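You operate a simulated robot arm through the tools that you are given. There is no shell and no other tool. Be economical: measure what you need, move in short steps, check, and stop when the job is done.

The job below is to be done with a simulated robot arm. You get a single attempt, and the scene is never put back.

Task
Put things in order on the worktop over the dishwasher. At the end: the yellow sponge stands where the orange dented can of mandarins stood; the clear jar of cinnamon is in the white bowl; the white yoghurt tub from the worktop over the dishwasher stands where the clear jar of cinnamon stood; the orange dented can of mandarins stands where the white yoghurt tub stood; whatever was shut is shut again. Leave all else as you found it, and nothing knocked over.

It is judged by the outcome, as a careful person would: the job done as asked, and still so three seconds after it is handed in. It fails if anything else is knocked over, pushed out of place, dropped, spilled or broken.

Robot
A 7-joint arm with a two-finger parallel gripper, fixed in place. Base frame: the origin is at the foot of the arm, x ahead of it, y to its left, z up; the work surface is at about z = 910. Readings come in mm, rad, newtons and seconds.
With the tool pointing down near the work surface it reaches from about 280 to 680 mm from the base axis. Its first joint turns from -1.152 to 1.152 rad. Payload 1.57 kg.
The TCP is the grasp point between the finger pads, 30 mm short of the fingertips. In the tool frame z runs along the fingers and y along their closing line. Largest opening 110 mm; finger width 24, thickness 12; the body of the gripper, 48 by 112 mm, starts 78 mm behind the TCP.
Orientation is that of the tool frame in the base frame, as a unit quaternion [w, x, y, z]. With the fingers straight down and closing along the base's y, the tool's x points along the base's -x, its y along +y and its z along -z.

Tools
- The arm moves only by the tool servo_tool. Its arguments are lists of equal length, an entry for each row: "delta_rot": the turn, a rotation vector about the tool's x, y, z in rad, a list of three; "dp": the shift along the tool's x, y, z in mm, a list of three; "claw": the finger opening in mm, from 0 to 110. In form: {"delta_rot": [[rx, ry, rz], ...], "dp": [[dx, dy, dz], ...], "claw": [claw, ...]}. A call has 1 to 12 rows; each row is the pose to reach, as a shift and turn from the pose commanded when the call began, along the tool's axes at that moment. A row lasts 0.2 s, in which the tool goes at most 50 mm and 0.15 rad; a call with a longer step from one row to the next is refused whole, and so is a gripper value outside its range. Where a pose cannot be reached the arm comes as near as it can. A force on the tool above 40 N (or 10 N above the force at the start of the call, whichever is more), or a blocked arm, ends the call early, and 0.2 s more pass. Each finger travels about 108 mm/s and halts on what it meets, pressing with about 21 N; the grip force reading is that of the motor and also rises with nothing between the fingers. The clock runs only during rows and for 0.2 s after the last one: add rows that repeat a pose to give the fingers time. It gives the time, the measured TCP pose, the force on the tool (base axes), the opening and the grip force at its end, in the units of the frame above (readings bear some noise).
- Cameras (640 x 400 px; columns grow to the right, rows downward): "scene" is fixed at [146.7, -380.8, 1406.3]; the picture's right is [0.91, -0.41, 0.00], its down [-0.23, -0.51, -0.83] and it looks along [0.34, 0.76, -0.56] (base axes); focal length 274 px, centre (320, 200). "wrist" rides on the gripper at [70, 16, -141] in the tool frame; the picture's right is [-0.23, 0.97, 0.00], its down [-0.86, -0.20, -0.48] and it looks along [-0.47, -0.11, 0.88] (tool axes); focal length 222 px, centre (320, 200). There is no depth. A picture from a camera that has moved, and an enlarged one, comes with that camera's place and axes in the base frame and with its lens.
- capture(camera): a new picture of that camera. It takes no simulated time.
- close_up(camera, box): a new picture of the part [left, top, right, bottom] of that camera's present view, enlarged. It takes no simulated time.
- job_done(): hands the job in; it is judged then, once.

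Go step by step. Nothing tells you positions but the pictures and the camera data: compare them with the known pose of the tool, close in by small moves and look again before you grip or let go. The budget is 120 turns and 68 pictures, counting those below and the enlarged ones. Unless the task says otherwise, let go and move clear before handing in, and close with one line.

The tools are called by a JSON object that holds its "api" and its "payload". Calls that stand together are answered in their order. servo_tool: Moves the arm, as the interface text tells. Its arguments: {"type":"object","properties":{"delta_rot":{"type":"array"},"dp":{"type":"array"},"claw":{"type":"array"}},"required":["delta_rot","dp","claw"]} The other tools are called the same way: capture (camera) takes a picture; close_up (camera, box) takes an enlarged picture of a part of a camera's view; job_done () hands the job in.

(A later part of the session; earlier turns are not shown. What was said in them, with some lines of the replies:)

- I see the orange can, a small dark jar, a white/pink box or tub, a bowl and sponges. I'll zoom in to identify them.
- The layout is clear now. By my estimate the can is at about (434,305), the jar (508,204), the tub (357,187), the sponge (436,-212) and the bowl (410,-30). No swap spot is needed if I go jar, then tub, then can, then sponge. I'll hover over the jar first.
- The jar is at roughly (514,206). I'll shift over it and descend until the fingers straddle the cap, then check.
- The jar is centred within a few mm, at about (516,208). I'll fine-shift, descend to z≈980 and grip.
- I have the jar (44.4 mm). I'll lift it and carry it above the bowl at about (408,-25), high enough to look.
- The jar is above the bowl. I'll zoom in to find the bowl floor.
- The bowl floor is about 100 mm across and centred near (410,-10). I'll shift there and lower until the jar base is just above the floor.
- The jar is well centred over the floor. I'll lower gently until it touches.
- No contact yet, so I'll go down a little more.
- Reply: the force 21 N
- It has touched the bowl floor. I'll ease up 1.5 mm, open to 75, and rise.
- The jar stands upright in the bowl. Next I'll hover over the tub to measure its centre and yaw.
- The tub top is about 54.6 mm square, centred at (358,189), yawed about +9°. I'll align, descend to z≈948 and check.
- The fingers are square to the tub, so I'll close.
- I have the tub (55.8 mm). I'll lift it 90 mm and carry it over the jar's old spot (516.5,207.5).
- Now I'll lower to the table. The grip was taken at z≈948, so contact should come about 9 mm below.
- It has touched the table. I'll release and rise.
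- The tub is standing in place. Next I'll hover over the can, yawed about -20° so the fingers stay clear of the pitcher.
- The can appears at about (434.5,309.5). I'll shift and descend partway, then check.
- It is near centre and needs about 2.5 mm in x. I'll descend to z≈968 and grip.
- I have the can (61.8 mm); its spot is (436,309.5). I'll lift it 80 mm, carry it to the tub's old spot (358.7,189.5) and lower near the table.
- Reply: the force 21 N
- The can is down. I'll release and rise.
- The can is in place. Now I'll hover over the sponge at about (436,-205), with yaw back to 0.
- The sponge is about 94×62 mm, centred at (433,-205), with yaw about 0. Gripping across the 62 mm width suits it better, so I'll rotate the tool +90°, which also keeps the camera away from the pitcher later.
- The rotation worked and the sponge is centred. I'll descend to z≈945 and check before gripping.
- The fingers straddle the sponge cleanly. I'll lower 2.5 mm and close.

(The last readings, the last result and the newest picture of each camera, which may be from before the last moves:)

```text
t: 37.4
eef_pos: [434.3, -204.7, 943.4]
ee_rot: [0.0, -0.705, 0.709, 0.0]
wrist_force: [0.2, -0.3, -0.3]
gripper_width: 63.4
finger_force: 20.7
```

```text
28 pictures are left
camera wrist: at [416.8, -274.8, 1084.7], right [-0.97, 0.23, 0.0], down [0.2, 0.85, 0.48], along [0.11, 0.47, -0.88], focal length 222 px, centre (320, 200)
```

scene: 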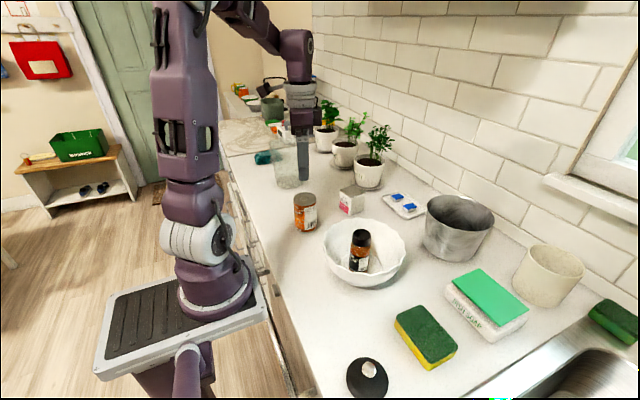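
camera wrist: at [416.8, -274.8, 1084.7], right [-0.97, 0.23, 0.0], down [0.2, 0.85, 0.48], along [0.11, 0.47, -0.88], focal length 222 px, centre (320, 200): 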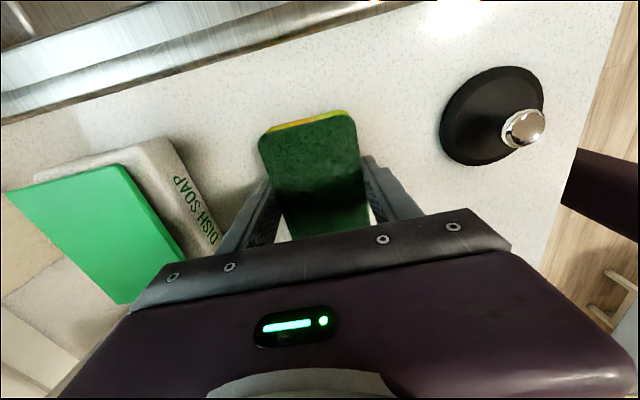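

I have the sponge (63.4 mm). I'll lift it high, then travel.

{"api": "servo_tool", "payload": {"delta_rot": [[0, 0, 0], [0, 0, 0], [0, 0, 0], [0, 0, 0], [0, 0, 0], [0, 0, 0]], "dp": [[0, 0, -20], [0, 0, -60], [0, 0, -105], [0, 0, -150], [0, 0, -180], [0, 0, -180]], "claw": [50, 50, 50, 50, 50, 50]}}

{"api": "servo_tool", "payload": {"delta_rot": [[0, 0, 0], [0, 0, 0], [0, 0, 0], [0, 0, 0], [0, 0, 0], [0, 0, 0], [0, 0, 0], [0, 0, 0], [0, 0, 0], [0, 0, 0], [0, 0, 0], [0, 0, 0]], "dp": [[-40, -0.2, 0], [-85, -0.4, 0], [-131, -0.6, 0], [-177, -0.8, 0], [-223, -1, 0], [-269, -1.2, 0], [-315, -1.4, 0], [-361, -1.6, 0], [-407, -1.8, 0], [-453, -2, 0], [-495, -2, 0], [-513.5, -2, 0]], "claw": [50, 50, 50, 50, 50, 50, 50, 50, 50, 50, 50, 50]}}

{"api": "capture", "payload": {"camera": "wrist"}}

{"api": "capture", "payload": {"camera": "scene"}}

```text
t: 38.8
eef_pos: [432.4, -206.7, 1122.3]
ee_rot: [0.0, -0.705, 0.709, 0.0]
wrist_force: [-0.5, 0.0, -1.2]
gripper_width: 63.2
finger_force: 21.3
```

```text
t: 41.4
eef_pos: [437.9, 310.8, 1122.9]
ee_rot: [0.001, -0.705, 0.709, 0.0]
wrist_force: [0.5, 0.6, -1.0]
gripper_width: 63.1
finger_force: 21.1
```

```text
27 pictures are left
camera wrist: at [421.0, 239.7, 1264.2], right [-0.97, 0.23, 0.0], down [0.2, 0.85, 0.48], along [0.11, 0.47, -0.88], focal length 222 px, centre (320, 200)
```

wrist: 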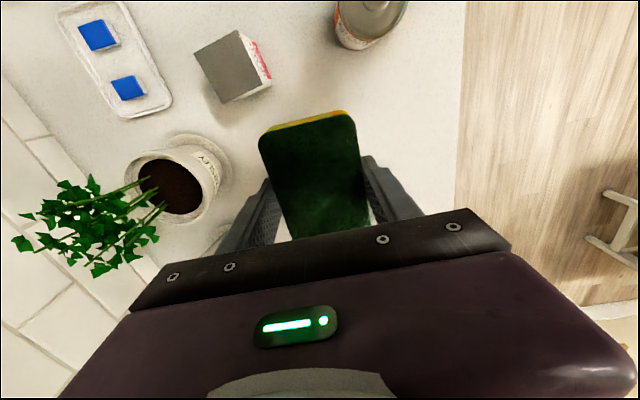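

```text
26 pictures are left
```

scene: 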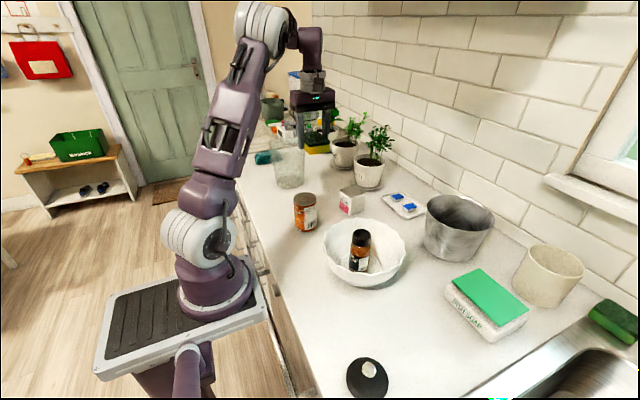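

I'm over the can's old spot, clear of the pitcher. I'll lower to just above the surface.

{"api": "servo_tool", "payload": {"delta_rot": [[0, 0, 0], [0, 0, 0], [0, 0, 0], [0, 0, 0], [0, 0, 0], [0, 0, 0]], "dp": [[0, 0, 40], [0, 0, 85], [0, 0, 130], [0, 0, 160], [0, 0, 170], [0, 0, 170]], "claw": [50, 50, 50, 50, 50, 50]}}

{"api": "close_up", "payload": {"camera": "scene", "box": [240, 110, 400, 230]}}

```text
t: 42.8
eef_pos: [437.7, 308.6, 952.0]
ee_rot: [0.0, -0.705, 0.709, 0.0]
wrist_force: [-0.2, 0.8, 0.4]
gripper_width: 63.4
finger_force: 21.0
```

```text
3.33 times, centred on (320, 170) of scene
camera zoom: at [146.7, -380.8, 1406.3], right [0.91, -0.41, 0.0], down [-0.23, -0.51, -0.83], along [0.34, 0.76, -0.56], focal length 913 px, centre (320, 300)
```

zoom: 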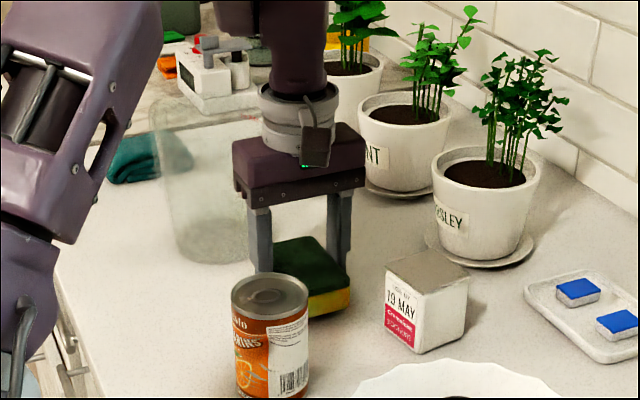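

{"api": "servo_tool", "payload": {"delta_rot": [[0, 0, 0], [0, 0, 0], [0, 0, 0], [0, 0, 0]], "dp": [[0, 0.5, 4], [0, 0.5, 7], [0, 0.5, 8.5], [0, 0.5, 8.5]], "claw": [50, 50, 50, 50]}}

```text
t: 43.8
eef_pos: [438.2, 309.1, 945.1]
ee_rot: [0.001, -0.705, 0.709, 0.0]
wrist_force: [-0.1, 0.1, -0.1]
gripper_width: 63.6
finger_force: 21.0
```

{"api": "servo_tool", "payload": {"delta_rot": [[0, 0, 0], [0, 0, 0], [0, 0, 0]], "dp": [[0, 0, 1], [0, 0, 1.5], [0, 0, 1.5]], "claw": [50, 50, 50]}}

```text
t: 44.6
eef_pos: [438.1, 308.9, 942.5]
ee_rot: [0.001, -0.705, 0.709, -0.001]
wrist_force: [0.4, 1.1, 10.3]
gripper_width: 63.4
finger_force: 21.0
```

The sponge has touched the table. I'll release and rise.

{"api": "servo_tool", "payload": {"delta_rot": [[0, 0, 0], [0, 0, 0], [0, 0, 0], [0, 0, 0], [0, 0, 0], [0, 0, 0], [0, 0, 0], [0, 0, 0], [0, 0, 0]], "dp": [[0, 0, -0.5], [0, 0, -0.5], [0, 0, -0.5], [0, 0, -0.5], [0, 0, -40], [0, 0, -85], [0, 0, -130], [0, 0, -175], [0, 0, -210]], "claw": [63, 75, 88, 88, 88, 88, 88, 88, 88]}}

{"api": "capture", "payload": {"camera": "scene"}}

{"api": "close_up", "payload": {"camera": "scene", "box": [220, 130, 420, 290]}}

{"api": "capture", "payload": {"camera": "wrist"}}

```text
t: 46.6
eef_pos: [436.5, 307.3, 1153.6]
ee_rot: [0.0, -0.705, 0.709, -0.001]
wrist_force: [-0.4, -0.1, 0.3]
gripper_width: 87.8
finger_force: 0.0
```

```text
24 pictures are left
```

scene: 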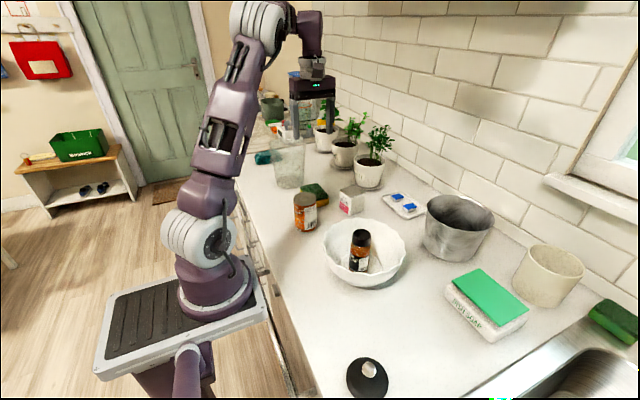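

```text
2.50 times, centred on (320, 210) of scene
camera zoom: at [146.7, -380.8, 1406.3], right [0.91, -0.41, 0.0], down [-0.23, -0.51, -0.83], along [0.34, 0.76, -0.56], focal length 685 px, centre (320, 175)
```

zoom: 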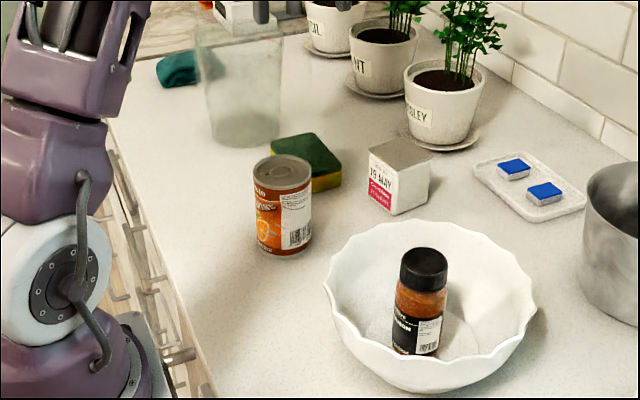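

```text
22 pictures are left
camera wrist: at [420.2, 238.1, 1295.0], right [-0.97, 0.23, 0.0], down [0.2, 0.85, 0.48], along [0.11, 0.47, -0.88], focal length 222 px, centre (320, 200)
```

wrist: 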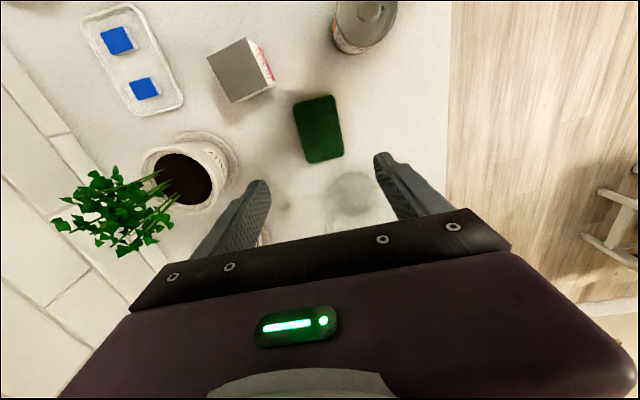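

Everything stands where it was asked to be, the gripper is clear, and I can see nothing else disturbed, so I'm handing in.

{"api": "job_done", "payload": {}}

```text
The job is handed in.
```

The sponge, jar, tub and can are each in the place you asked for, all upright. No doors or drawers were opened, and I saw nothing else moved in the final pictures.
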